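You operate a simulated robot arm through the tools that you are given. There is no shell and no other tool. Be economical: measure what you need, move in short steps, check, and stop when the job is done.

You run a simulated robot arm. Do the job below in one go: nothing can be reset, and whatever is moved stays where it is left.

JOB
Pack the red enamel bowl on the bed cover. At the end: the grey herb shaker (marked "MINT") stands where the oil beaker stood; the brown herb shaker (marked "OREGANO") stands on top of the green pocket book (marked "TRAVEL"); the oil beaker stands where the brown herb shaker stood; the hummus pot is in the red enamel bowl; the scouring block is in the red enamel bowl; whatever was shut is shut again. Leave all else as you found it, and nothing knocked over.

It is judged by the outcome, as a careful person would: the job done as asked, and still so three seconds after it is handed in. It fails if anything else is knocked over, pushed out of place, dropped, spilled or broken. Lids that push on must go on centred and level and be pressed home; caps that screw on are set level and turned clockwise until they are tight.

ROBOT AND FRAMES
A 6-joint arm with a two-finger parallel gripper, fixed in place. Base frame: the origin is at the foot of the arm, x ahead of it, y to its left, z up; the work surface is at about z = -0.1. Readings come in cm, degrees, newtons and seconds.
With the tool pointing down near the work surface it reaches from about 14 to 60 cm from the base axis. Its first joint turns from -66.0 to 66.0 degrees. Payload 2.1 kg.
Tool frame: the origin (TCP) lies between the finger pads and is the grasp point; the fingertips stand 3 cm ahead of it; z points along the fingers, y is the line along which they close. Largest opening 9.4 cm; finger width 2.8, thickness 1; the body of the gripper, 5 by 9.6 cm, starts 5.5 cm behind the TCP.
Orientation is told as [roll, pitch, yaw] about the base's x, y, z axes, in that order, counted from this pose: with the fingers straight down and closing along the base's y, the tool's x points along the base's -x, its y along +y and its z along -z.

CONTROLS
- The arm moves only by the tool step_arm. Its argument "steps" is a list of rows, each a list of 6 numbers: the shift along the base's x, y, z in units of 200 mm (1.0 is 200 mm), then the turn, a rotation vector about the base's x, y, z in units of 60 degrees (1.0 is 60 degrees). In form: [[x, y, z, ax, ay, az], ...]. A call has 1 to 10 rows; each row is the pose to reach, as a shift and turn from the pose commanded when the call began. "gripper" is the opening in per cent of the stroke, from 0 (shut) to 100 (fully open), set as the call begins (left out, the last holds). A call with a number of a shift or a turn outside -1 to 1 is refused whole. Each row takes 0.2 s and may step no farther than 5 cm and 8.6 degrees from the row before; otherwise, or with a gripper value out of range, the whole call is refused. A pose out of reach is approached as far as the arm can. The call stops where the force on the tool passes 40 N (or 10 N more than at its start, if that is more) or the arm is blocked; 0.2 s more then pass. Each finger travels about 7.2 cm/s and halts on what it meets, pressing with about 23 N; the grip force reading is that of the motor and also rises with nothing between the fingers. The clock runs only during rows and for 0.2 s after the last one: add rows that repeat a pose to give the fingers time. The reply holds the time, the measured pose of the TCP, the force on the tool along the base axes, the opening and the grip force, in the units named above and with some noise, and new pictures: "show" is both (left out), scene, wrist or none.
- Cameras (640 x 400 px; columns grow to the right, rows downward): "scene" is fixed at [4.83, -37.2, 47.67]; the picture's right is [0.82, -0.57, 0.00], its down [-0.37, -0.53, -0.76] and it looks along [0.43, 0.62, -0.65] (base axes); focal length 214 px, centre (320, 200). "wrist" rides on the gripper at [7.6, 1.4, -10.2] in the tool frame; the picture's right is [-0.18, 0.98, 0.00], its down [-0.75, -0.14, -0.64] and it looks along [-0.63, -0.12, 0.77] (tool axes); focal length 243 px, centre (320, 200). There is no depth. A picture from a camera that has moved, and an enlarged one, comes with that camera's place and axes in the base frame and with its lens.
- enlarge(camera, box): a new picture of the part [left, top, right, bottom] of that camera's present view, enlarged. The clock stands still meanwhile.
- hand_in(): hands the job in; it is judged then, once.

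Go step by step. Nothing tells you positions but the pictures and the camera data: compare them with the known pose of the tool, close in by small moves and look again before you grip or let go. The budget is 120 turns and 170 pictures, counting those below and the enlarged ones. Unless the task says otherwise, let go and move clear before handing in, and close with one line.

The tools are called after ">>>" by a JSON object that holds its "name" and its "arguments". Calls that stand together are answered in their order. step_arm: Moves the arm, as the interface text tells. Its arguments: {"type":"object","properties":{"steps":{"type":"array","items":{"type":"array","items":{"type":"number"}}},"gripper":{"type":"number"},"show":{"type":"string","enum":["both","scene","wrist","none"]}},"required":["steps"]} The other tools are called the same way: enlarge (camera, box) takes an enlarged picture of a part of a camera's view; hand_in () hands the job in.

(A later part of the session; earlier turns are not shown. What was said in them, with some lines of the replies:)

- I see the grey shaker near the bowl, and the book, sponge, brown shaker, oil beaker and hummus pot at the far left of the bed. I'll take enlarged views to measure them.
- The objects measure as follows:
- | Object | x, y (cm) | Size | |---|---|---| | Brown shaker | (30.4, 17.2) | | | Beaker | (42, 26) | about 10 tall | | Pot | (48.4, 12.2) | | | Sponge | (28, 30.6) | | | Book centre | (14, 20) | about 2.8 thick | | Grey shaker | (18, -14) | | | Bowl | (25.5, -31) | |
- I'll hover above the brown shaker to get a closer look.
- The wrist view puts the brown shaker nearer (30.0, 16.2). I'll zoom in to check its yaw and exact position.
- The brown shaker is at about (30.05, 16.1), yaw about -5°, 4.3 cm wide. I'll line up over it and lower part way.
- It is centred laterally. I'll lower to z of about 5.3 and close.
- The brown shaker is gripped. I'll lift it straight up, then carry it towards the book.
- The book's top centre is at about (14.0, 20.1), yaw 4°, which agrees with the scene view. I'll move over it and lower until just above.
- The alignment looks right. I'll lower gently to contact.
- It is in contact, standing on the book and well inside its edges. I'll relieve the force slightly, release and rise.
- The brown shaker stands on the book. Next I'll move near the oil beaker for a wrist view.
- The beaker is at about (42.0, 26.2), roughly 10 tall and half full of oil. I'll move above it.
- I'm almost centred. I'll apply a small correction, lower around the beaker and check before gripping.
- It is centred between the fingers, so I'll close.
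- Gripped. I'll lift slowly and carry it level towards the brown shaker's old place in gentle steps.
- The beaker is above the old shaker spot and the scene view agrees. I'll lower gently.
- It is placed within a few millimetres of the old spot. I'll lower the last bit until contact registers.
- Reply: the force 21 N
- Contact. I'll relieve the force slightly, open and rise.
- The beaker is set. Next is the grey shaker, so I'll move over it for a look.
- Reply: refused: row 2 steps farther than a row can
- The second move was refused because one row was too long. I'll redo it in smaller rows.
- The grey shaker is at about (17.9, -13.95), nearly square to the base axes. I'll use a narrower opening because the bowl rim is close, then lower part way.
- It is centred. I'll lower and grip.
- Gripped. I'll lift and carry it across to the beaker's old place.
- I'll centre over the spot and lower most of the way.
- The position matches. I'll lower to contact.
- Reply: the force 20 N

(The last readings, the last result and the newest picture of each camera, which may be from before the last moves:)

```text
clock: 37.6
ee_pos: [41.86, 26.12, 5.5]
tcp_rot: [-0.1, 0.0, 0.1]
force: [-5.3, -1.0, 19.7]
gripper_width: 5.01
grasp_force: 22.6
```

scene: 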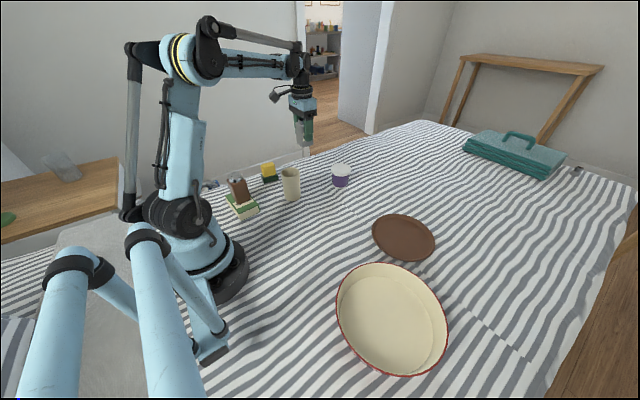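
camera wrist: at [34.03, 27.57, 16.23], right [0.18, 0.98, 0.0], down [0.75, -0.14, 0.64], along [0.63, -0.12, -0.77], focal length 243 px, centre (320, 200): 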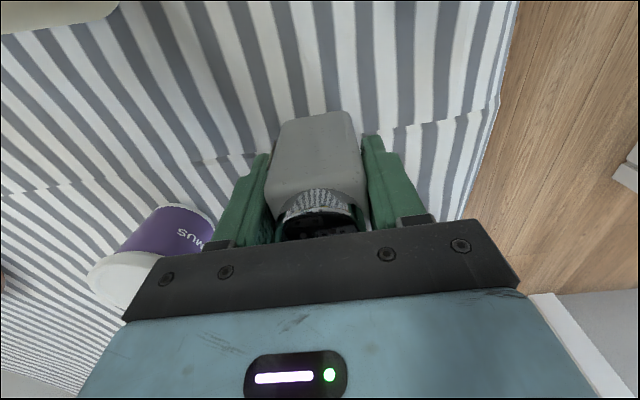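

>>> {"name": "step_arm", "arguments": {"steps": [[0, 0, 0.006, 0, 0, 0], [0, 0, 0.006, 0, 0, 0]], "show": "none"}}

>>> {"name": "step_arm", "arguments": {"steps": [[0, 0, 0, 0, 0, 0], [0, 0, 0, 0, 0, 0], [0, 0, 0, 0, 0, 0], [0, 0, 0.05, 0, 0, 0], [0, 0, 0.2, 0, 0, 0], [0, 0, 0.4, 0, 0, 0], [0, 0, 0.6, 0, 0, 0], [0.0, -0.1, 0.7, 0, 0, 0], [0.0, -0.3, 0.7, 0, 0, 0], [0, -0.3, 0.7, 0, 0, 0]], "gripper": 100}}

>>> {"name": "enlarge", "arguments": {"camera": "wrist", "box": [220, 60, 420, 260]}}

```text
clock: 38.2
ee_pos: [41.82, 26.11, 5.56]
tcp_rot: [0.0, -0.1, 0.1]
force: [0.1, -0.1, -1.5]
gripper_width: 5.0
grasp_force: 22.7
```

```text
clock: 40.4
ee_pos: [42.03, 20.04, 19.66]
tcp_rot: [0.0, -0.1, 0.0]
force: [0.4, 0.4, 0.1]
gripper_width: 9.38
grasp_force: 0.0
camera wrist: at [34.34, 21.51, 30.05], right [0.18, 0.98, 0.0], down [0.75, -0.14, 0.64], along [0.63, -0.12, -0.77], focal length 243 px, centre (320, 200)
```

scene: 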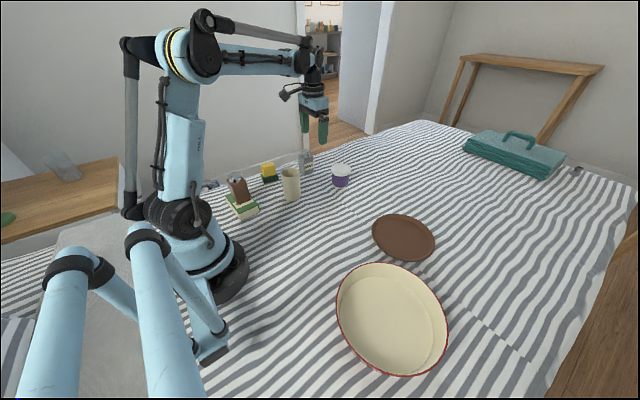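
wrist: 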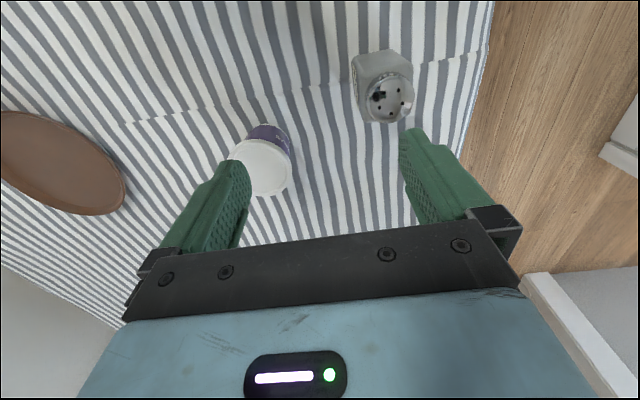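

```text
2.00 times, centred on (320, 160) of wrist
camera zoom: at [34.34, 21.51, 30.05], right [0.18, 0.98, 0.0], down [0.75, -0.14, 0.64], along [0.63, -0.12, -0.77], focal length 485 px, centre (320, 280)
```

zoom: 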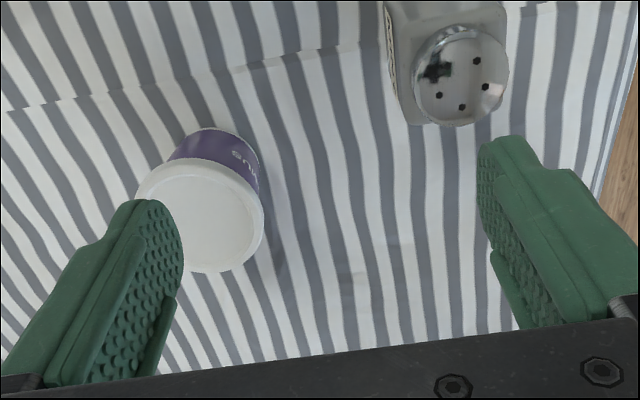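

The grey shaker is in place. The hummus pot is at about (48.2, 12.1) with a lid about 7 cm wide, so I'll line up over it.

>>> {"name": "step_arm", "arguments": {"steps": [[0.1, -0.13, 0, 0, 0, 0], [0.2, -0.26, 0, 0, 0, 0], [0.31, -0.4, 0, 0, 0, 0], [0.31, -0.4, -0.2, 0, 0, 0], [0.31, -0.4, -0.38, 0, 0, 0], [0.31, -0.4, -0.38, 0, 0, 0]]}}

```text
clock: 41.8
ee_pos: [47.93, 12.12, 11.82]
tcp_rot: [0.1, -0.1, 0.0]
force: [1.1, 0.2, 0.5]
gripper_width: 9.41
grasp_force: 0.1
camera wrist: at [40.29, 13.53, 22.23], right [0.18, 0.98, 0.0], down [0.75, -0.14, 0.64], along [0.63, -0.12, -0.77], focal length 243 px, centre (320, 200)
```

scene: 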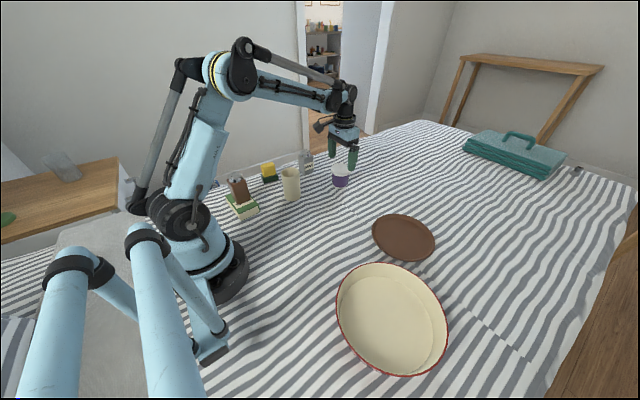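
wrist: 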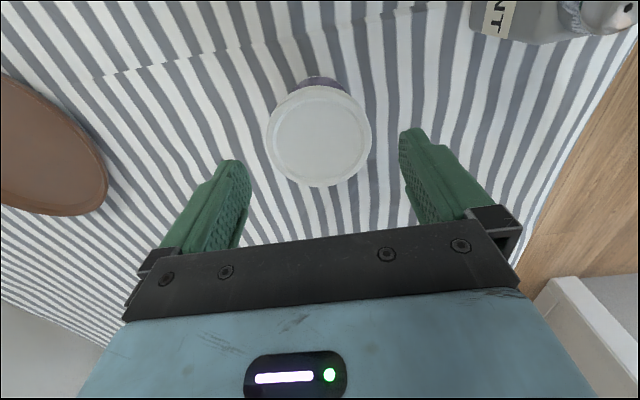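

It is centred. I'll lower so the pads are at lid level.

>>> {"name": "step_arm", "arguments": {"steps": [[0, 0, -0.12, 0, 0, 0], [0, 0, -0.24, 0, 0, 0], [0, 0, -0.34, 0, 0, 0], [0, 0, -0.34, 0, 0, 0]]}}

>>> {"name": "enlarge", "arguments": {"camera": "scene", "box": [290, 110, 390, 210]}}

```text
clock: 42.8
ee_pos: [47.95, 12.22, 5.01]
tcp_rot: [0.0, 0.1, 0.1]
force: [0.4, 0.1, -0.9]
gripper_width: 9.4
grasp_force: 0.1
camera wrist: at [40.28, 13.63, 15.39], right [0.18, 0.98, 0.0], down [0.75, -0.14, 0.64], along [0.63, -0.12, -0.77], focal length 243 px, centre (320, 200)
```

scene: 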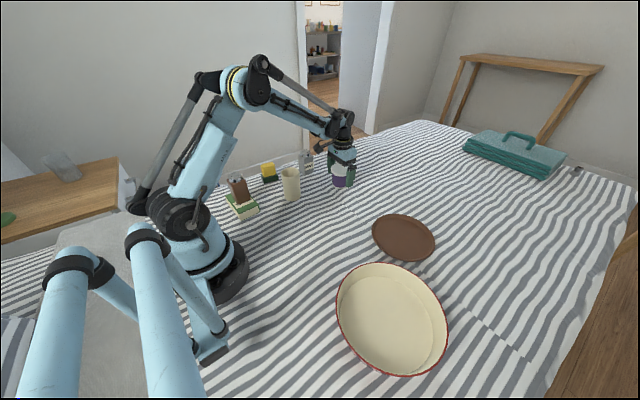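
wrist: 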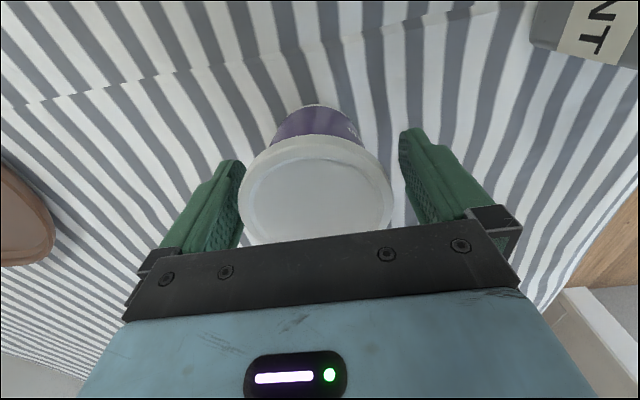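

```text
4.00 times, centred on (340, 160) of scene
camera zoom: at [4.83, -37.21, 47.67], right [0.82, -0.57, 0.0], down [-0.37, -0.53, -0.76], along [0.43, 0.62, -0.65], focal length 858 px, centre (240, 360)
```

zoom: 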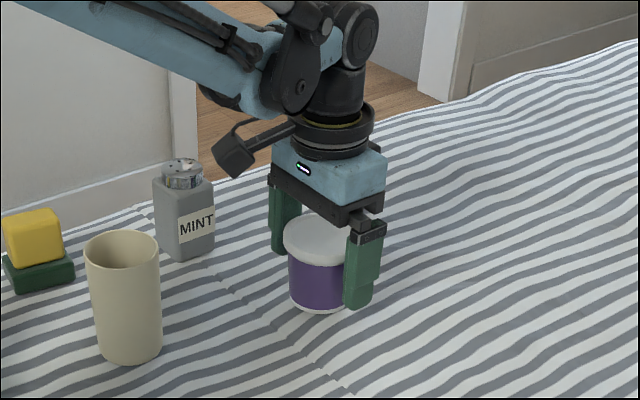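

The lid sits between the pads and clear of the gripper body. I'll close and test-lift slightly to check the lid holds.

>>> {"name": "step_arm", "arguments": {"steps": [[0, 0, 0, 0, 0, 0], [0, 0, 0, 0, 0, 0], [0, 0, 0, 0, 0, 0]], "gripper": 0, "show": "none"}}

>>> {"name": "step_arm", "arguments": {"steps": [[0, 0, 0.01, 0, 0, 0], [0, 0, 0.02, 0, 0, 0], [0, 0, 0.03, 0, 0, 0], [0, 0, 0.03, 0, 0, 0]], "show": "wrist"}}

>>> {"name": "enlarge", "arguments": {"camera": "scene", "box": [310, 130, 370, 200]}}

```text
clock: 43.6
ee_pos: [47.93, 12.25, 4.92]
tcp_rot: [0.0, 0.0, 0.0]
force: [-0.2, 0.0, -0.2]
gripper_width: 7.36
grasp_force: 23.0
```

```text
clock: 44.6
ee_pos: [48.02, 12.15, 5.7]
tcp_rot: [0.0, 0.0, -0.1]
force: [-0.1, -0.8, -0.9]
gripper_width: 7.35
grasp_force: 23.5
camera wrist: at [40.32, 13.54, 16.07], right [0.18, 0.98, 0.0], down [0.75, -0.14, 0.64], along [0.63, -0.12, -0.77], focal length 243 px, centre (320, 200)
```

wrist: 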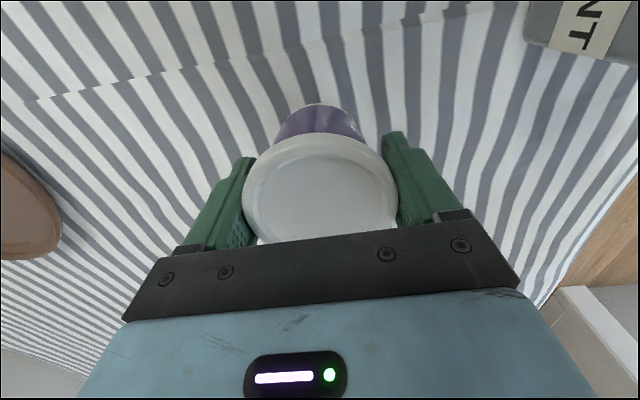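

```text
5.71 times, centred on (340, 165) of scene
camera zoom: at [4.83, -37.2, 47.67], right [0.82, -0.57, 0.0], down [-0.37, -0.53, -0.76], along [0.43, 0.62, -0.65], focal length 1226 px, centre (206, 400)
```

zoom: 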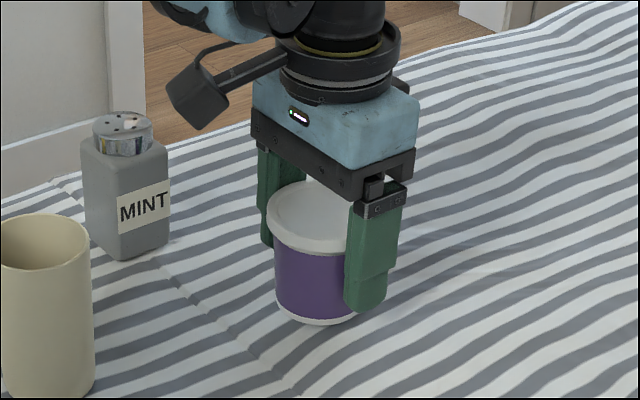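

The lid and body look unchanged relative to each other. I'll lift a little more to confirm.

>>> {"name": "step_arm", "arguments": {"steps": [[0, 0, 0.015, 0, 0, 0], [0, 0, 0.04, 0, 0, 0], [0, 0, 0.07, 0, 0, 0], [0, 0, 0.1, 0, 0, 0], [0, 0, 0.1, 0, 0, 0]], "show": "none"}}

>>> {"name": "enlarge", "arguments": {"camera": "scene", "box": [310, 130, 370, 200]}}

```text
clock: 45.8
ee_pos: [47.86, 12.12, 7.7]
tcp_rot: [-0.1, -0.1, -0.1]
force: [-0.8, 0.0, -0.8]
gripper_width: 7.38
grasp_force: 23.0
```

```text
5.71 times, centred on (340, 165) of scene
camera zoom: at [4.83, -37.2, 47.67], right [0.82, -0.57, 0.0], down [-0.37, -0.53, -0.76], along [0.43, 0.62, -0.65], focal length 1226 px, centre (206, 400)
```

zoom: 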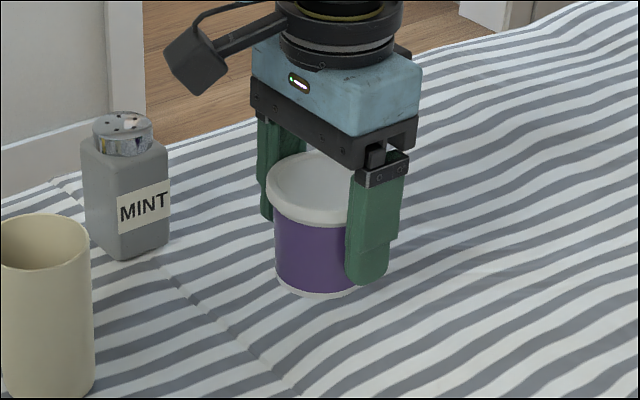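

The pot lifts whole. I'll carry it towards the bowl.

>>> {"name": "step_arm", "arguments": {"steps": [[0, 0, 0.2, 0, 0, 0], [0, 0, 0.4, 0, 0, 0], [-0.03, -0.1, 0.55, 0, 0, 0], [-0.1, -0.25, 0.65, 0, 0, 0], [-0.18, -0.45, 0.65, 0, 0, 0], [-0.26, -0.65, 0.65, 0, 0, 0], [-0.34, -0.83, 0.65, 0, 0, 0], [-0.42, -1.0, 0.65, 0, 0, 0]], "show": "none"}}

>>> {"name": "step_arm", "arguments": {"steps": [[-0.09, -0.18, 0, 0, 0, 0], [-0.18, -0.36, 0, 0, 0, 0], [-0.27, -0.54, 0, 0, 0, 0], [-0.36, -0.72, 0, 0, 0, 0], [-0.42, -0.8, 0, 0, 0, 0], [-0.42, -0.8, 0, 0, 0, 0]]}}

```text
clock: 47.6
ee_pos: [39.53, -8.11, 20.7]
tcp_rot: [-0.1, 0.0, 0.2]
force: [0.0, -0.5, -0.1]
gripper_width: 7.32
grasp_force: 23.5
```

```text
clock: 49.0
ee_pos: [31.14, -23.96, 20.73]
tcp_rot: [0.0, 0.1, 0.0]
force: [-0.7, -0.2, -0.4]
gripper_width: 7.37
grasp_force: 23.1
camera wrist: at [23.49, -22.54, 31.09], right [0.18, 0.98, 0.0], down [0.75, -0.14, 0.64], along [0.63, -0.12, -0.77], focal length 243 px, centre (320, 200)
```

scene: 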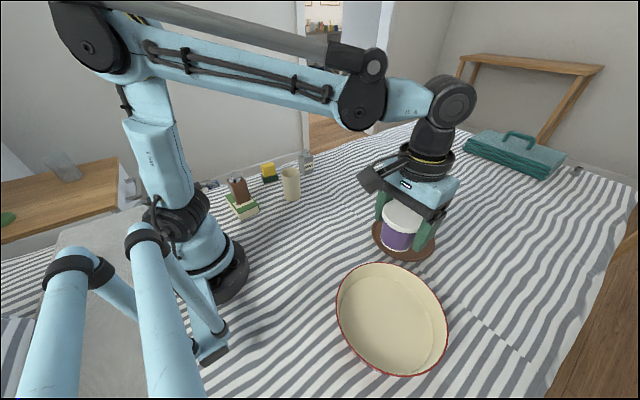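
wrist: 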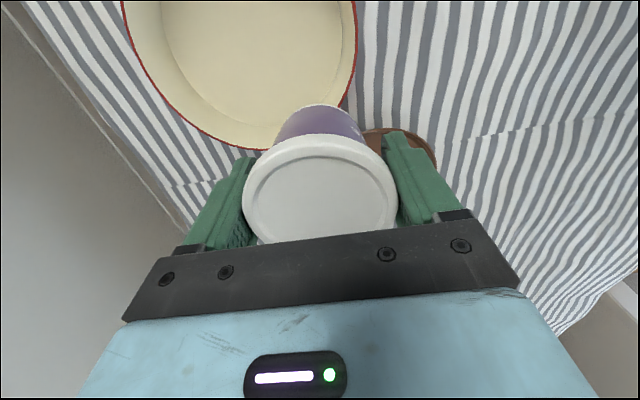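

The bowl centre comes out at about (25.3, -30.2) with a rim radius of about 10.9. I'll move the pot above the far (+x) half of it.

>>> {"name": "step_arm", "arguments": {"steps": [[-0.03, -0.1, 0, 0, 0, 0], [-0.07, -0.22, 0, 0, 0, 0], [-0.1, -0.315, 0, 0, 0, 0], [-0.1, -0.315, -0.15, 0, 0, 0], [-0.1, -0.315, -0.3, 0, 0, 0], [-0.1, -0.315, -0.3, 0, 0, 0]]}}

>>> {"name": "enlarge", "arguments": {"camera": "scene", "box": [310, 220, 470, 390]}}

```text
clock: 50.4
ee_pos: [29.22, -30.12, 14.57]
tcp_rot: [0.0, -0.1, -0.1]
force: [-0.7, -0.1, 0.3]
gripper_width: 7.37
grasp_force: 23.3
camera wrist: at [21.51, -28.68, 24.96], right [0.18, 0.98, 0.0], down [0.75, -0.14, 0.64], along [0.63, -0.12, -0.77], focal length 243 px, centre (320, 200)
```

scene: 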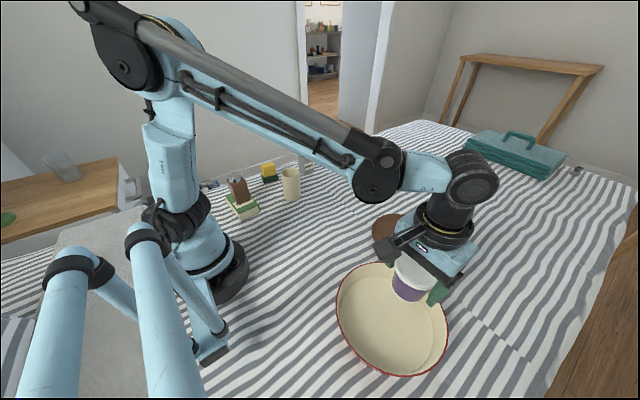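
wrist: 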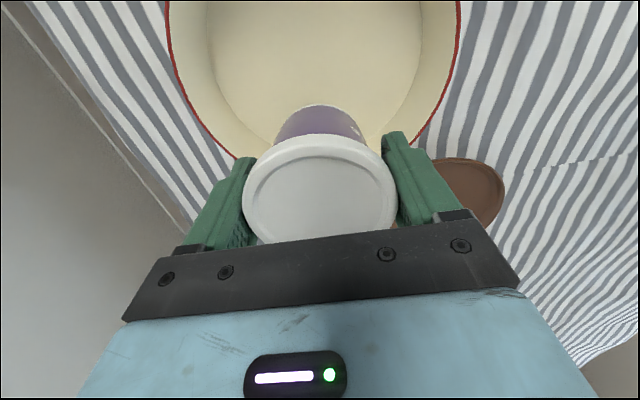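

```text
2.35 times, centred on (390, 305) of scene
camera zoom: at [4.83, -37.21, 47.67], right [0.82, -0.57, 0.0], down [-0.37, -0.53, -0.76], along [0.43, 0.62, -0.65], focal length 505 px, centre (155, -47)
```

zoom: 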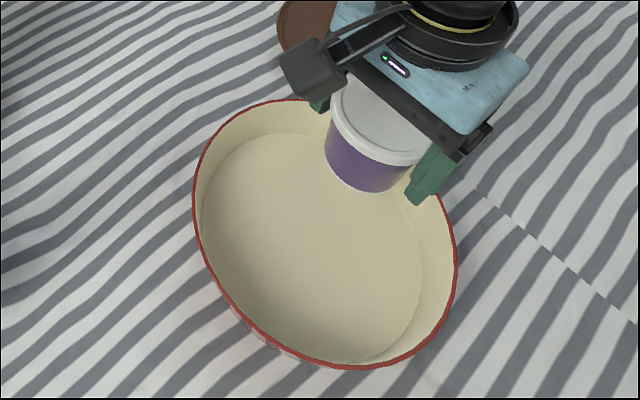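

The refined bowl centre is (26, -29.8). I'll shift slightly and lower the pot close to the bowl floor.

>>> {"name": "step_arm", "arguments": {"steps": [[0.04, 0.015, 0, 0, 0, 0], [0.04, 0.015, -0.15, 0, 0, 0], [0.04, 0.015, -0.3, 0, 0, 0], [0.04, 0.015, -0.4, 0, 0, 0], [0.04, 0.015, -0.4, 0, 0, 0]], "show": "wrist"}}

>>> {"name": "enlarge", "arguments": {"camera": "scene", "box": [310, 220, 470, 390]}}

```text
clock: 51.6
ee_pos: [30.05, -29.84, 6.54]
tcp_rot: [0.1, -0.1, 0.1]
force: [0.1, -0.2, -0.7]
gripper_width: 7.39
grasp_force: 23.6
camera wrist: at [22.34, -28.43, 16.91], right [0.18, 0.98, 0.0], down [0.75, -0.14, 0.64], along [0.63, -0.12, -0.77], focal length 243 px, centre (320, 200)
```

wrist: 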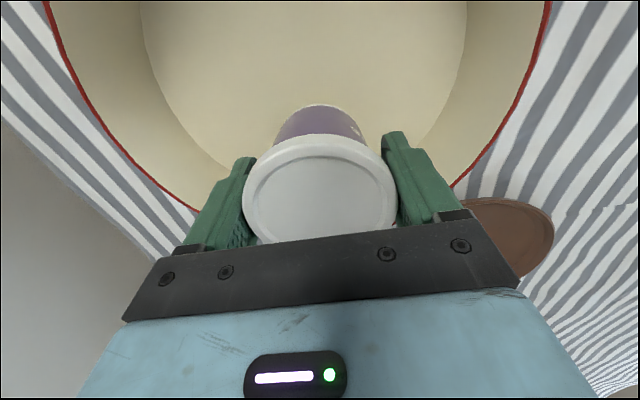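

```text
2.35 times, centred on (390, 305) of scene
camera zoom: at [4.83, -37.2, 47.67], right [0.82, -0.57, 0.0], down [-0.37, -0.53, -0.76], along [0.43, 0.62, -0.65], focal length 505 px, centre (155, -47)
```

zoom: 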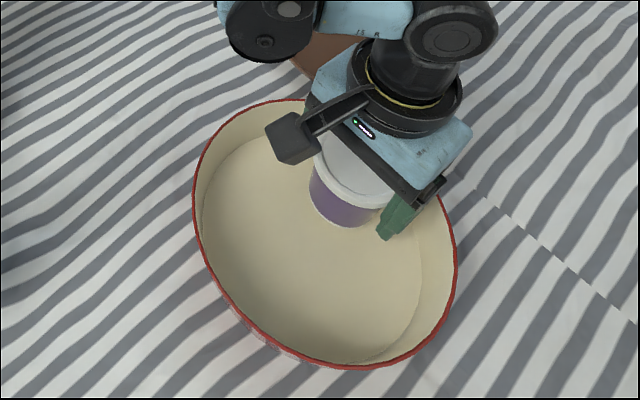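

It is well inside. I'll lower slowly to contact.

>>> {"name": "step_arm", "arguments": {"steps": [[0, 0, -0.025, 0, 0, 0], [0, 0, -0.035, 0, 0, 0], [0, 0, -0.042, 0, 0, 0], [0, 0, -0.048, 0, 0, 0], [0, 0, -0.048, 0, 0, 0]], "show": "none"}}

```text
clock: 52.8
ee_pos: [29.89, -29.91, 5.64]
tcp_rot: [0.1, 0.0, 0.0]
force: [-0.4, 0.6, -0.4]
gripper_width: 7.37
grasp_force: 22.9
```

>>> {"name": "step_arm", "arguments": {"steps": [[0, 0, -0.006, 0, 0, 0], [0, 0, -0.012, 0, 0, 0], [0, 0, -0.018, 0, 0, 0], [0, 0, -0.024, 0, 0, 0], [0, 0, -0.024, 0, 0, 0]], "show": "none"}}

```text
clock: 54.0
ee_pos: [29.92, -29.84, 5.17]
tcp_rot: [0.0, -0.1, -0.1]
force: [0.2, 0.0, 18.3]
gripper_width: 7.36
grasp_force: 22.9
```

Contact on the bowl floor. I'll relieve the force, open and rise.

>>> {"name": "step_arm", "arguments": {"steps": [[0, 0, 0.005, 0, 0, 0], [0, 0, 0.005, 0, 0, 0]], "show": "none"}}

>>> {"name": "step_arm", "arguments": {"steps": [[0, 0, 0, 0, 0, 0], [0, 0, 0, 0, 0, 0], [0, 0, 0, 0, 0, 0], [0, 0, 0.05, 0, 0, 0], [0, 0, 0.2, 0, 0, 0], [0, 0, 0.4, 0, 0, 0], [0, 0, 0.6, 0, 0, 0], [0, 0, 0.8, 0, 0, 0], [0, 0, 0.8, 0, 0, 0]], "gripper": 95}}

>>> {"name": "enlarge", "arguments": {"camera": "scene", "box": [310, 220, 470, 390]}}

```text
clock: 54.6
ee_pos: [29.83, -29.8, 5.24]
tcp_rot: [0.0, 0.0, -0.1]
force: [-1.4, -0.5, 0.0]
gripper_width: 7.35
grasp_force: 23.0
```

```text
clock: 56.6
ee_pos: [29.82, -29.68, 21.42]
tcp_rot: [0.0, 0.0, 0.0]
force: [0.5, -0.3, -0.2]
gripper_width: 8.94
grasp_force: 0.0
camera wrist: at [22.17, -28.25, 31.83], right [0.18, 0.98, 0.0], down [0.75, -0.14, 0.64], along [0.63, -0.12, -0.77], focal length 243 px, centre (320, 200)
```

scene: 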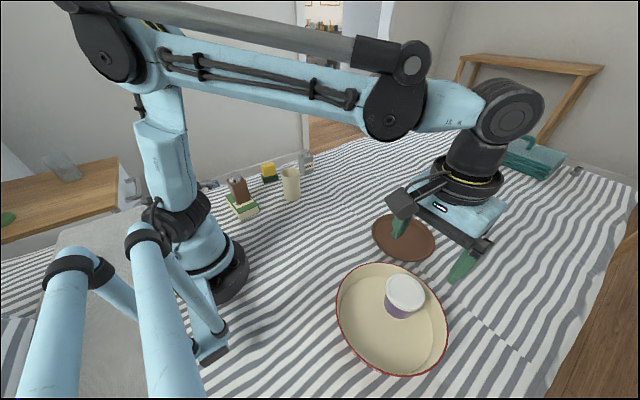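
wrist: 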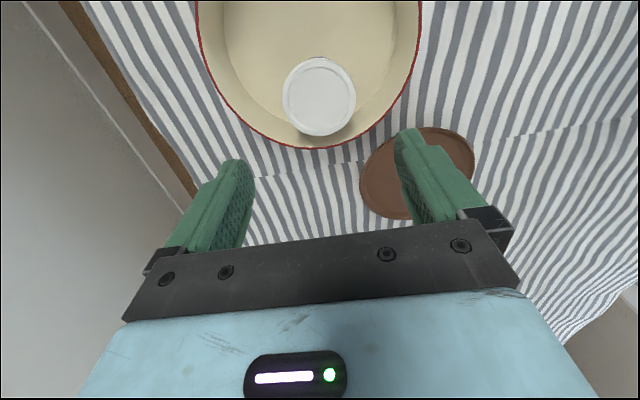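

```text
2.35 times, centred on (390, 305) of scene
camera zoom: at [4.83, -37.2, 47.67], right [0.82, -0.57, 0.0], down [-0.37, -0.53, -0.76], along [0.43, 0.62, -0.65], focal length 505 px, centre (155, -47)
```

zoom: 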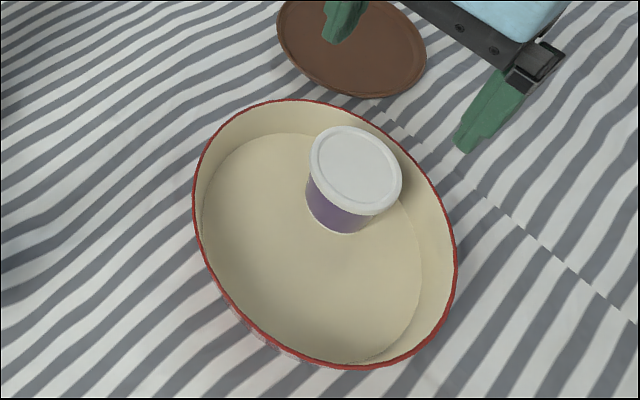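

The pot sits level in the bowl with its lid on. Next is the scouring block; I'll travel back over the clear middle.

>>> {"name": "step_arm", "arguments": {"steps": [[0, 0.2, 0, 0, 0, 0], [0, 0.42, 0, 0, 0, 0], [0, 0.64, 0, 0, 0, 0], [0, 0.86, 0, 0, 0, 0], [0, 1.0, 0, 0, 0, 0]], "gripper": 100, "show": "none"}}

>>> {"name": "step_arm", "arguments": {"steps": [[0, 0.2, 0, 0, 0, 0], [0, 0.42, 0, 0, 0, 0], [-0.02, 0.64, 0, 0, 0, 0], [-0.05, 0.86, 0, 0, 0, 0], [-0.07, 1.0, 0, 0, 0, 0]], "show": "none"}}

>>> {"name": "step_arm", "arguments": {"steps": [[0, 0.2, 0, 0, 0, 0], [-0.02, 0.42, 0, 0, 0, 0], [-0.04, 0.64, 0, 0, 0, 0], [-0.05, 0.84, 0, 0, 0, 0], [-0.05, 0.84, 0, 0, 0, 0]]}}

>>> {"name": "enlarge", "arguments": {"camera": "wrist", "box": [260, 20, 440, 180]}}

```text
clock: 57.8
ee_pos: [30.0, -9.82, 21.58]
tcp_rot: [0.0, -0.1, -0.1]
force: [0.1, -0.3, -0.2]
gripper_width: 9.4
grasp_force: 0.1
```

```text
clock: 59.0
ee_pos: [28.65, 10.07, 21.24]
tcp_rot: [-0.1, 0.0, -0.1]
force: [1.2, 0.3, -0.6]
gripper_width: 9.38
grasp_force: 0.1
```

```text
clock: 60.2
ee_pos: [27.72, 26.95, 21.19]
tcp_rot: [0.1, 0.1, 0.0]
force: [-0.9, -0.9, 0.6]
gripper_width: 9.42
grasp_force: 0.1
camera wrist: at [20.05, 28.38, 31.7], right [0.18, 0.98, 0.0], down [0.75, -0.14, 0.64], along [0.63, -0.12, -0.77], focal length 243 px, centre (320, 200)
```

scene: 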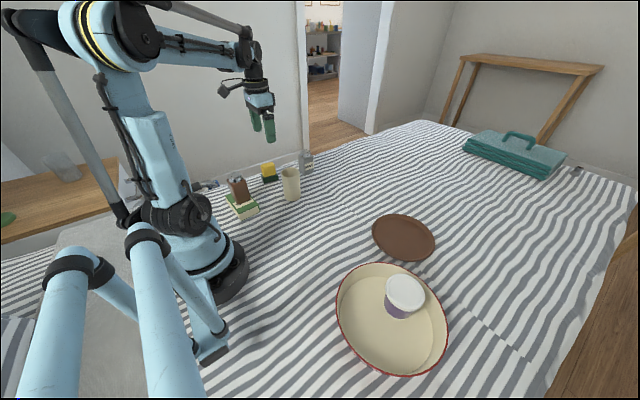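
wrist: 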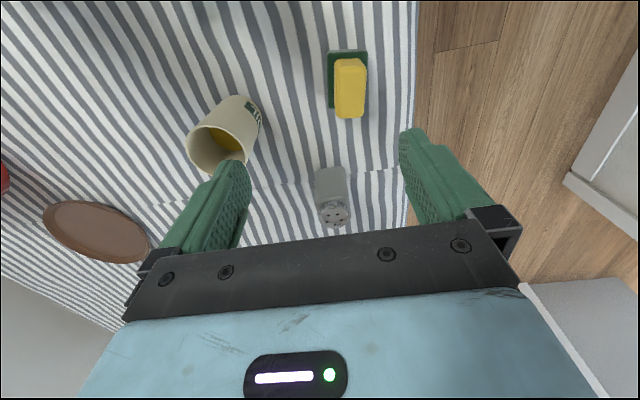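

```text
2.50 times, centred on (350, 100) of wrist
camera zoom: at [20.05, 28.38, 31.7], right [0.18, 0.98, 0.0], down [0.75, -0.14, 0.64], along [0.63, -0.12, -0.77], focal length 606 px, centre (245, 450)
```

zoom: 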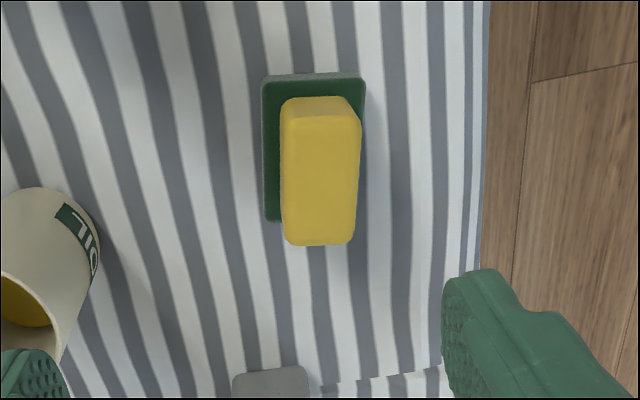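

The block has a green base about 4.4 x 6 and a narrower yellow top reaching z of about 5.2, centred near (28.0, 30.2) at yaw -7.5°. I'll line up and lower part way.

>>> {"name": "step_arm", "arguments": {"steps": [[0.015, 0.16, 0, 0, 0, -0.125], [0.015, 0.16, -0.15, 0, 0, -0.125], [0.015, 0.16, -0.3, 0, 0, -0.125], [0.015, 0.16, -0.48, 0, 0, -0.125], [0.015, 0.16, -0.48, 0, 0, -0.125]]}}

>>> {"name": "enlarge", "arguments": {"camera": "scene", "box": [230, 110, 330, 210]}}

```text
clock: 61.4
ee_pos: [27.9, 30.14, 11.63]
tcp_rot: [0.0, 0.1, -7.5]
force: [0.2, 0.2, -0.2]
gripper_width: 9.41
grasp_force: 0.0
camera wrist: at [20.44, 32.53, 22.03], right [0.31, 0.95, 0.0], down [0.73, -0.24, 0.64], along [0.61, -0.2, -0.77], focal length 243 px, centre (320, 200)
```

scene: 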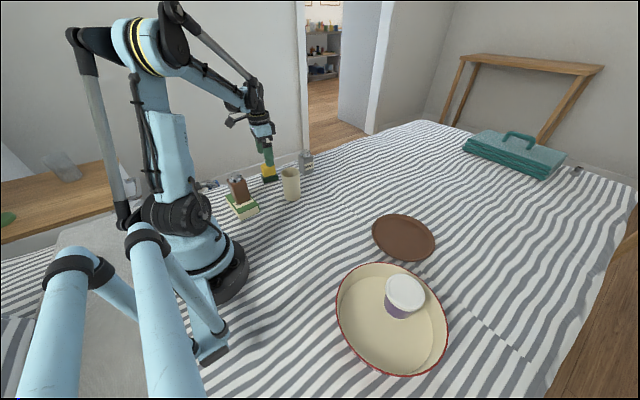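
wrist: 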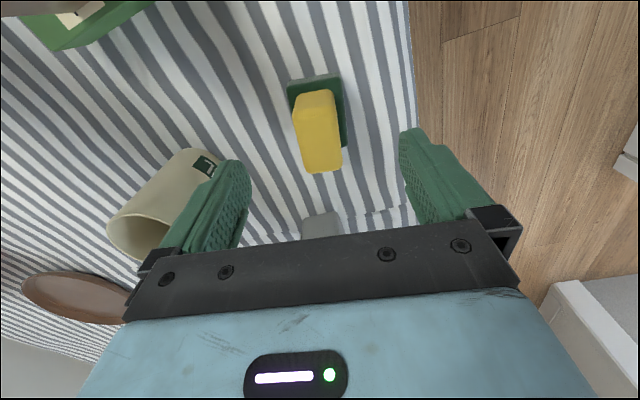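

```text
4.00 times, centred on (280, 160) of scene
camera zoom: at [4.83, -37.21, 47.67], right [0.82, -0.57, 0.0], down [-0.37, -0.53, -0.76], along [0.43, 0.62, -0.65], focal length 858 px, centre (480, 360)
```

zoom: 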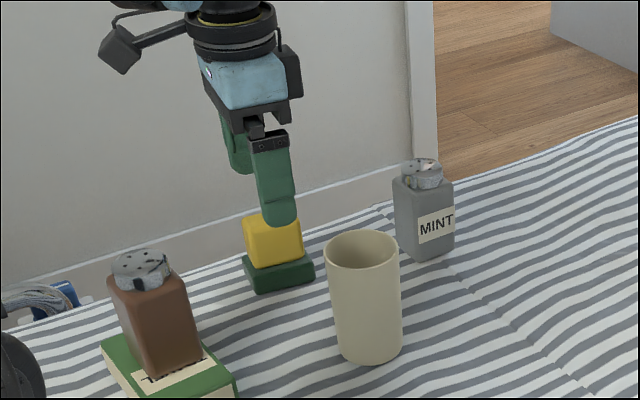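

It is centred. I'll lower so the tips straddle only the yellow part, then check.

>>> {"name": "step_arm", "arguments": {"steps": [[0, 0, -0.11, 0, 0, 0], [0, 0, -0.22, 0, 0, 0], [0, 0, -0.3, 0, 0, 0], [0, 0, -0.3, 0, 0, 0]], "show": "wrist"}}

>>> {"name": "enlarge", "arguments": {"camera": "scene", "box": [240, 130, 310, 200]}}

```text
clock: 62.4
ee_pos: [27.76, 30.08, 5.77]
tcp_rot: [0.0, 0.1, -7.5]
force: [-1.2, 0.4, -0.6]
gripper_width: 9.42
grasp_force: 0.1
camera wrist: at [20.39, 32.47, 16.14], right [0.31, 0.95, 0.0], down [0.73, -0.24, 0.64], along [0.61, -0.2, -0.77], focal length 243 px, centre (320, 200)
```

wrist: 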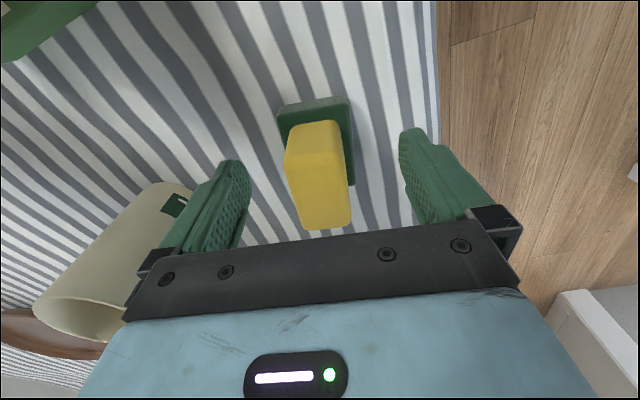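

```text
5.71 times, centred on (275, 165) of scene
camera zoom: at [4.83, -37.21, 47.67], right [0.82, -0.57, 0.0], down [-0.37, -0.53, -0.76], along [0.43, 0.62, -0.65], focal length 1226 px, centre (577, 400)
```

zoom: 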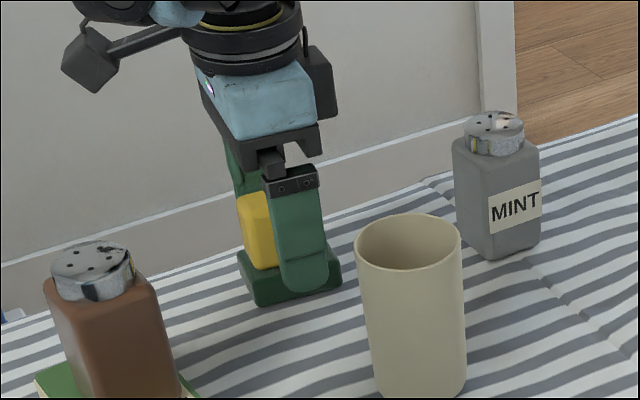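

Aligned. I'll close and do a small test lift to see whether the green base comes with it.

>>> {"name": "step_arm", "arguments": {"steps": [[0, 0, 0, 0, 0, 0], [0, 0, 0, 0, 0, 0], [0, 0, 0, 0, 0, 0], [0, 0, 0, 0, 0, 0], [0, 0, 0, 0, 0, 0]], "gripper": 0, "show": "none"}}

>>> {"name": "step_arm", "arguments": {"steps": [[0, 0, 0.02, 0, 0, 0], [0, 0, 0.05, 0, 0, 0], [0, 0, 0.07, 0, 0, 0], [0, 0, 0.07, 0, 0, 0]], "show": "wrist"}}

>>> {"name": "enlarge", "arguments": {"camera": "scene", "box": [240, 130, 310, 200]}}

```text
clock: 63.6
ee_pos: [27.84, 30.05, 5.72]
tcp_rot: [-0.1, -0.1, -7.5]
force: [0.5, -0.4, 0.5]
gripper_width: 3.35
grasp_force: 22.8
```

```text
clock: 64.6
ee_pos: [27.8, 30.1, 7.11]
tcp_rot: [-0.1, 0.0, -7.5]
force: [0.3, 0.3, -0.8]
gripper_width: 3.36
grasp_force: 22.8
camera wrist: at [20.38, 32.56, 17.55], right [0.31, 0.95, 0.0], down [0.73, -0.24, 0.64], along [0.61, -0.2, -0.77], focal length 243 px, centre (320, 200)
```

wrist: 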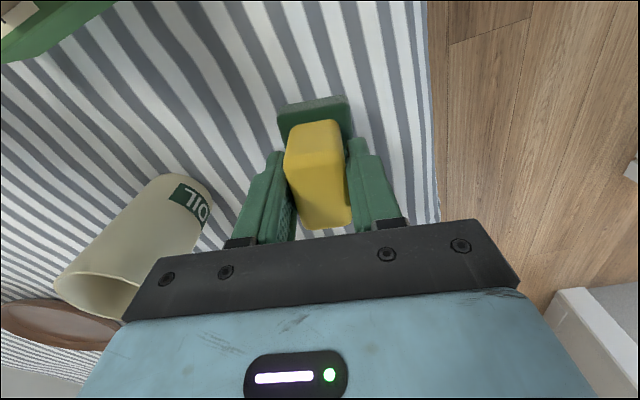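

```text
5.71 times, centred on (275, 165) of scene
camera zoom: at [4.83, -37.2, 47.67], right [0.82, -0.57, 0.0], down [-0.37, -0.53, -0.76], along [0.43, 0.62, -0.65], focal length 1226 px, centre (577, 400)
```

zoom: 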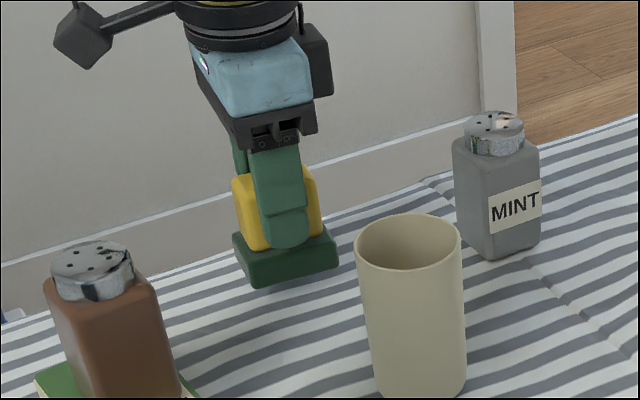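

The green base lifts with it, so it is one piece. I'll lift and carry it to the bowl.

>>> {"name": "step_arm", "arguments": {"steps": [[0, 0, 0.2, 0, 0, 0], [0, 0, 0.4, 0, 0, 0], [0, 0, 0.6, 0, 0, 0], [0, -0.1, 0.7, 0, 0, 0.03], [0, -0.3, 0.7, 0, 0, 0.06], [0, -0.5, 0.7, 0, 0, 0.09], [0, -0.7, 0.7, 0, 0, 0.125], [0, -0.9, 0.7, 0, 0, 0.125], [0, -1.0, 0.7, 0, 0, 0.125]], "show": "none"}}

>>> {"name": "step_arm", "arguments": {"steps": [[0, -0.2, 0, 0, 0, 0], [0, -0.4, 0, 0, 0, 0], [0, -0.6, 0, 0, 0, 0], [0, -0.8, 0, 0, 0, 0], [0, -1.0, 0, 0, 0, 0]], "show": "none"}}

>>> {"name": "step_arm", "arguments": {"steps": [[-0.05, -0.2, 0, 0, 0, 0], [-0.1, -0.4, 0, 0, 0, 0], [-0.17, -0.6, 0, 0, 0, 0], [-0.24, -0.8, 0, 0, 0, 0], [-0.29, -1.0, 0, 0, 0, 0], [-0.29, -1.0, 0, 0, 0, 0]]}}

```text
clock: 66.6
ee_pos: [28.07, 10.24, 21.14]
tcp_rot: [0.1, 0.0, -0.1]
force: [-0.6, 0.1, -0.2]
gripper_width: 3.38
grasp_force: 23.6
```

```text
clock: 67.8
ee_pos: [28.03, -9.96, 21.21]
tcp_rot: [-0.1, 0.0, 0.0]
force: [0.2, 0.4, -0.4]
gripper_width: 3.37
grasp_force: 22.9
```

```text
clock: 69.2
ee_pos: [21.85, -29.95, 21.12]
tcp_rot: [0.1, 0.0, -0.1]
force: [0.2, -0.2, 0.1]
gripper_width: 3.33
grasp_force: 22.4
camera wrist: at [14.07, -28.44, 31.56], right [0.18, 0.98, 0.0], down [0.75, -0.14, 0.64], along [0.63, -0.12, -0.77], focal length 243 px, centre (320, 200)
```

scene: 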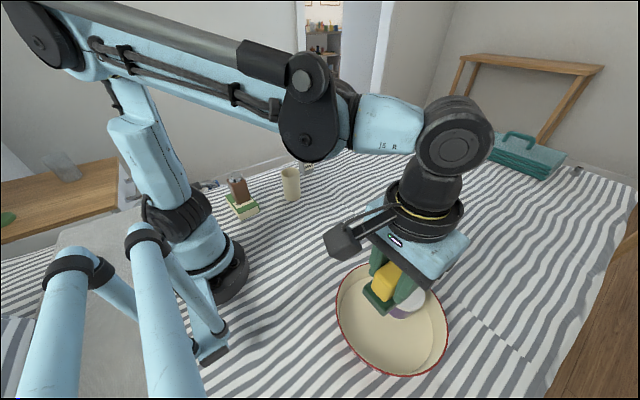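
wrist: 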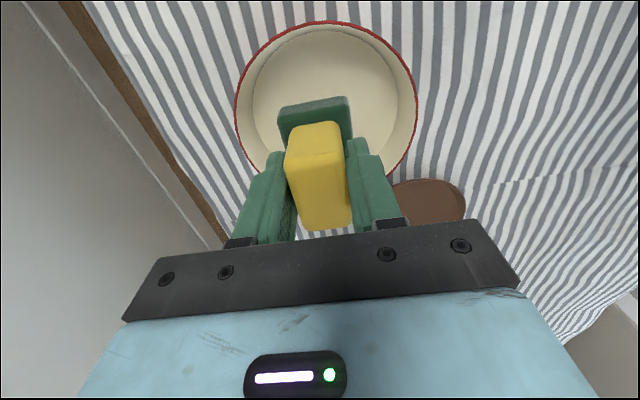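

The geometry is consistent. I'll lower the block to just above the bowl floor on the near (-x) side.

>>> {"name": "step_arm", "arguments": {"steps": [[0, -0.02, -0.15, 0, 0, 0], [0, -0.02, -0.3, 0, 0, 0], [0, -0.02, -0.45, 0, 0, 0], [0, -0.02, -0.6, 0, 0, 0], [0, -0.02, -0.68, 0, 0, 0], [0, -0.02, -0.68, 0, 0, 0]], "show": "wrist"}}

>>> {"name": "enlarge", "arguments": {"camera": "scene", "box": [310, 220, 470, 390]}}

```text
clock: 70.6
ee_pos: [21.72, -30.35, 7.55]
tcp_rot: [0.0, 0.0, 0.0]
force: [-0.9, 0.1, -0.5]
gripper_width: 3.37
grasp_force: 22.8
camera wrist: at [14.13, -28.85, 17.9], right [0.18, 0.98, 0.0], down [0.75, -0.14, 0.64], along [0.63, -0.12, -0.77], focal length 243 px, centre (320, 200)
```

wrist: 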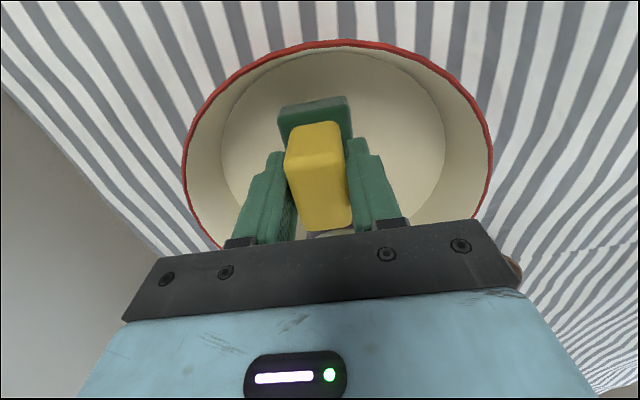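

```text
2.35 times, centred on (390, 305) of scene
camera zoom: at [4.83, -37.2, 47.67], right [0.82, -0.57, 0.0], down [-0.37, -0.53, -0.76], along [0.43, 0.62, -0.65], focal length 505 px, centre (155, -47)
```

zoom: 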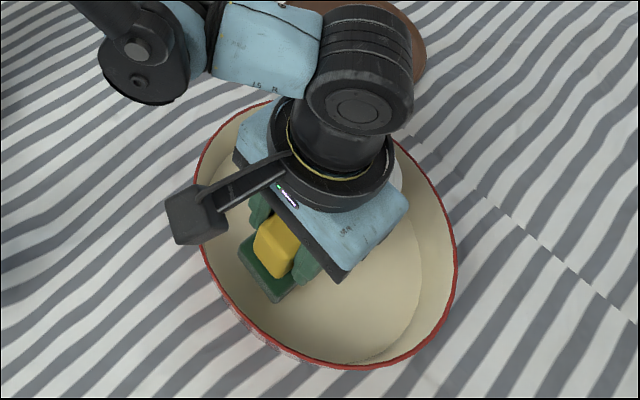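

There is clear room. I'll lower slowly to contact.

>>> {"name": "step_arm", "arguments": {"steps": [[0, 0, -0.03, 0, 0, 0], [0, 0, -0.05, 0, 0, 0], [0, 0, -0.065, 0, 0, 0], [0, 0, -0.073, 0, 0, 0], [0, 0, -0.08, 0, 0, 0], [0, 0, -0.08, 0, 0, 0]], "show": "none"}}

```text
clock: 72.0
ee_pos: [21.91, -30.24, 5.91]
tcp_rot: [0.0, 0.0, 0.0]
force: [-1.1, -0.9, 17.9]
gripper_width: 3.35
grasp_force: 22.7
```

Contact. I'll relieve the force, open moderately and rise.

>>> {"name": "step_arm", "arguments": {"steps": [[0, 0, 0.005, 0, 0, 0], [0, 0, 0.005, 0, 0, 0]], "show": "none"}}

>>> {"name": "step_arm", "arguments": {"steps": [[0, 0, 0, 0, 0, 0], [0, 0, 0, 0, 0, 0], [0, 0, 0, 0, 0, 0], [0, 0, 0.05, 0, 0, 0], [0, 0, 0.2, 0, 0, 0], [0, 0, 0.4, 0, 0, 0], [0, 0, 0.6, 0, 0, 0], [0, 0.2, 0.75, 0, 0, 0], [0, 0.4, 0.75, 0, 0, 0], [0.1, 0.6, 0.75, 0, 0, 0]], "gripper": 75, "show": "none"}}

>>> {"name": "step_arm", "arguments": {"steps": [[0.1, 0.2, 0, 0, 0, 0], [0.2, 0.4, 0, 0, 0, 0], [0.3, 0.6, 0.05, 0, 0, 0], [0.3, 0.8, 0.1, 0, 0, 0], [0.3, 0.8, 0.1, 0, 0, 0]]}}

>>> {"name": "enlarge", "arguments": {"camera": "scene", "box": [310, 220, 470, 390]}}

>>> {"name": "enlarge", "arguments": {"camera": "scene", "box": [210, 130, 370, 230]}}

```text
clock: 72.6
ee_pos: [22.0, -30.28, 6.0]
tcp_rot: [-0.1, 0.0, -0.1]
force: [-2.1, -0.3, 3.6]
gripper_width: 3.35
grasp_force: 23.0
```

```text
clock: 74.8
ee_pos: [23.91, -18.11, 21.01]
tcp_rot: [0.0, -0.1, 0.0]
force: [-0.3, 1.3, 0.3]
gripper_width: 7.06
grasp_force: 0.0
```

```text
clock: 76.0
ee_pos: [29.79, -2.26, 23.09]
tcp_rot: [0.0, -0.1, 0.1]
force: [0.4, 0.4, -0.6]
gripper_width: 7.07
grasp_force: 0.0
camera wrist: at [22.13, -0.83, 33.52], right [0.18, 0.98, 0.0], down [0.75, -0.14, 0.64], along [0.63, -0.12, -0.77], focal length 243 px, centre (320, 200)
```

scene: 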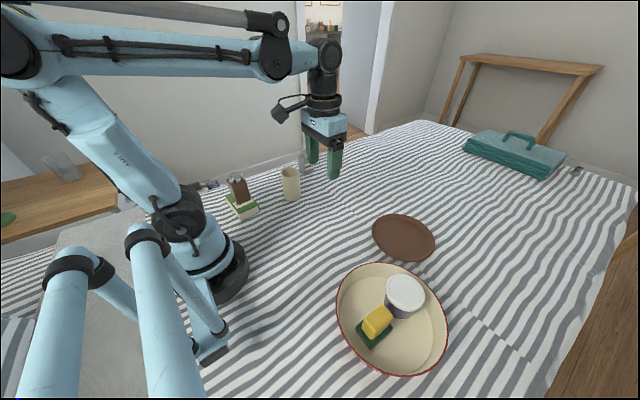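
wrist: 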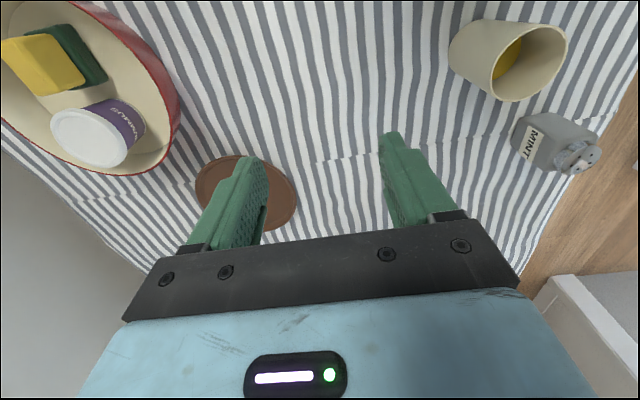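

```text
2.35 times, centred on (390, 305) of scene
camera zoom: at [4.83, -37.2, 47.67], right [0.82, -0.57, 0.0], down [-0.37, -0.53, -0.76], along [0.43, 0.62, -0.65], focal length 505 px, centre (155, -47)
```

zoom: 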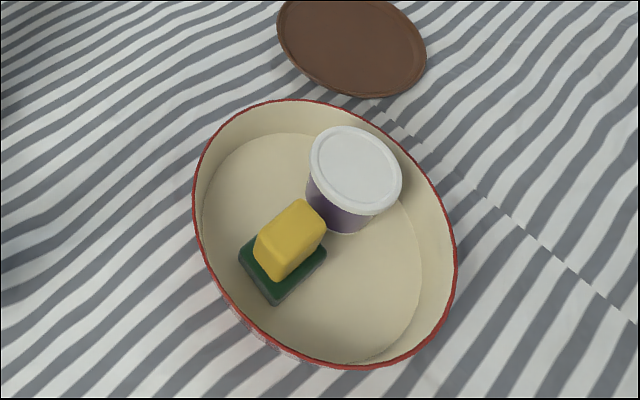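

```text
4.00 times, centred on (290, 180) of scene
camera zoom: at [4.83, -37.2, 47.67], right [0.82, -0.57, 0.0], down [-0.37, -0.53, -0.76], along [0.43, 0.62, -0.65], focal length 858 px, centre (440, 280)
```

zoom: 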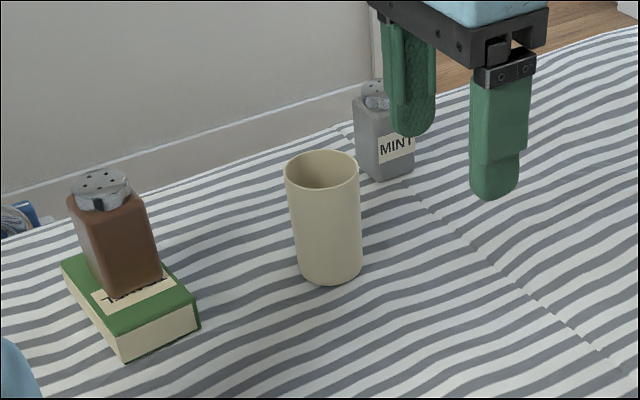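

The brown shaker stands on the book, the beaker and grey shaker are in their new places, and the lidded pot and scouring block are in the bowl. Nothing else has moved and the gripper is clear, so I'm handing in.

>>> {"name": "hand_in", "arguments": {}}

```text
The job is handed in.
```

The job is handed in: both shakers, the oil beaker, the hummus pot (lid still on) and the scouring block are all where you asked. Nothing was knocked over or spilled.
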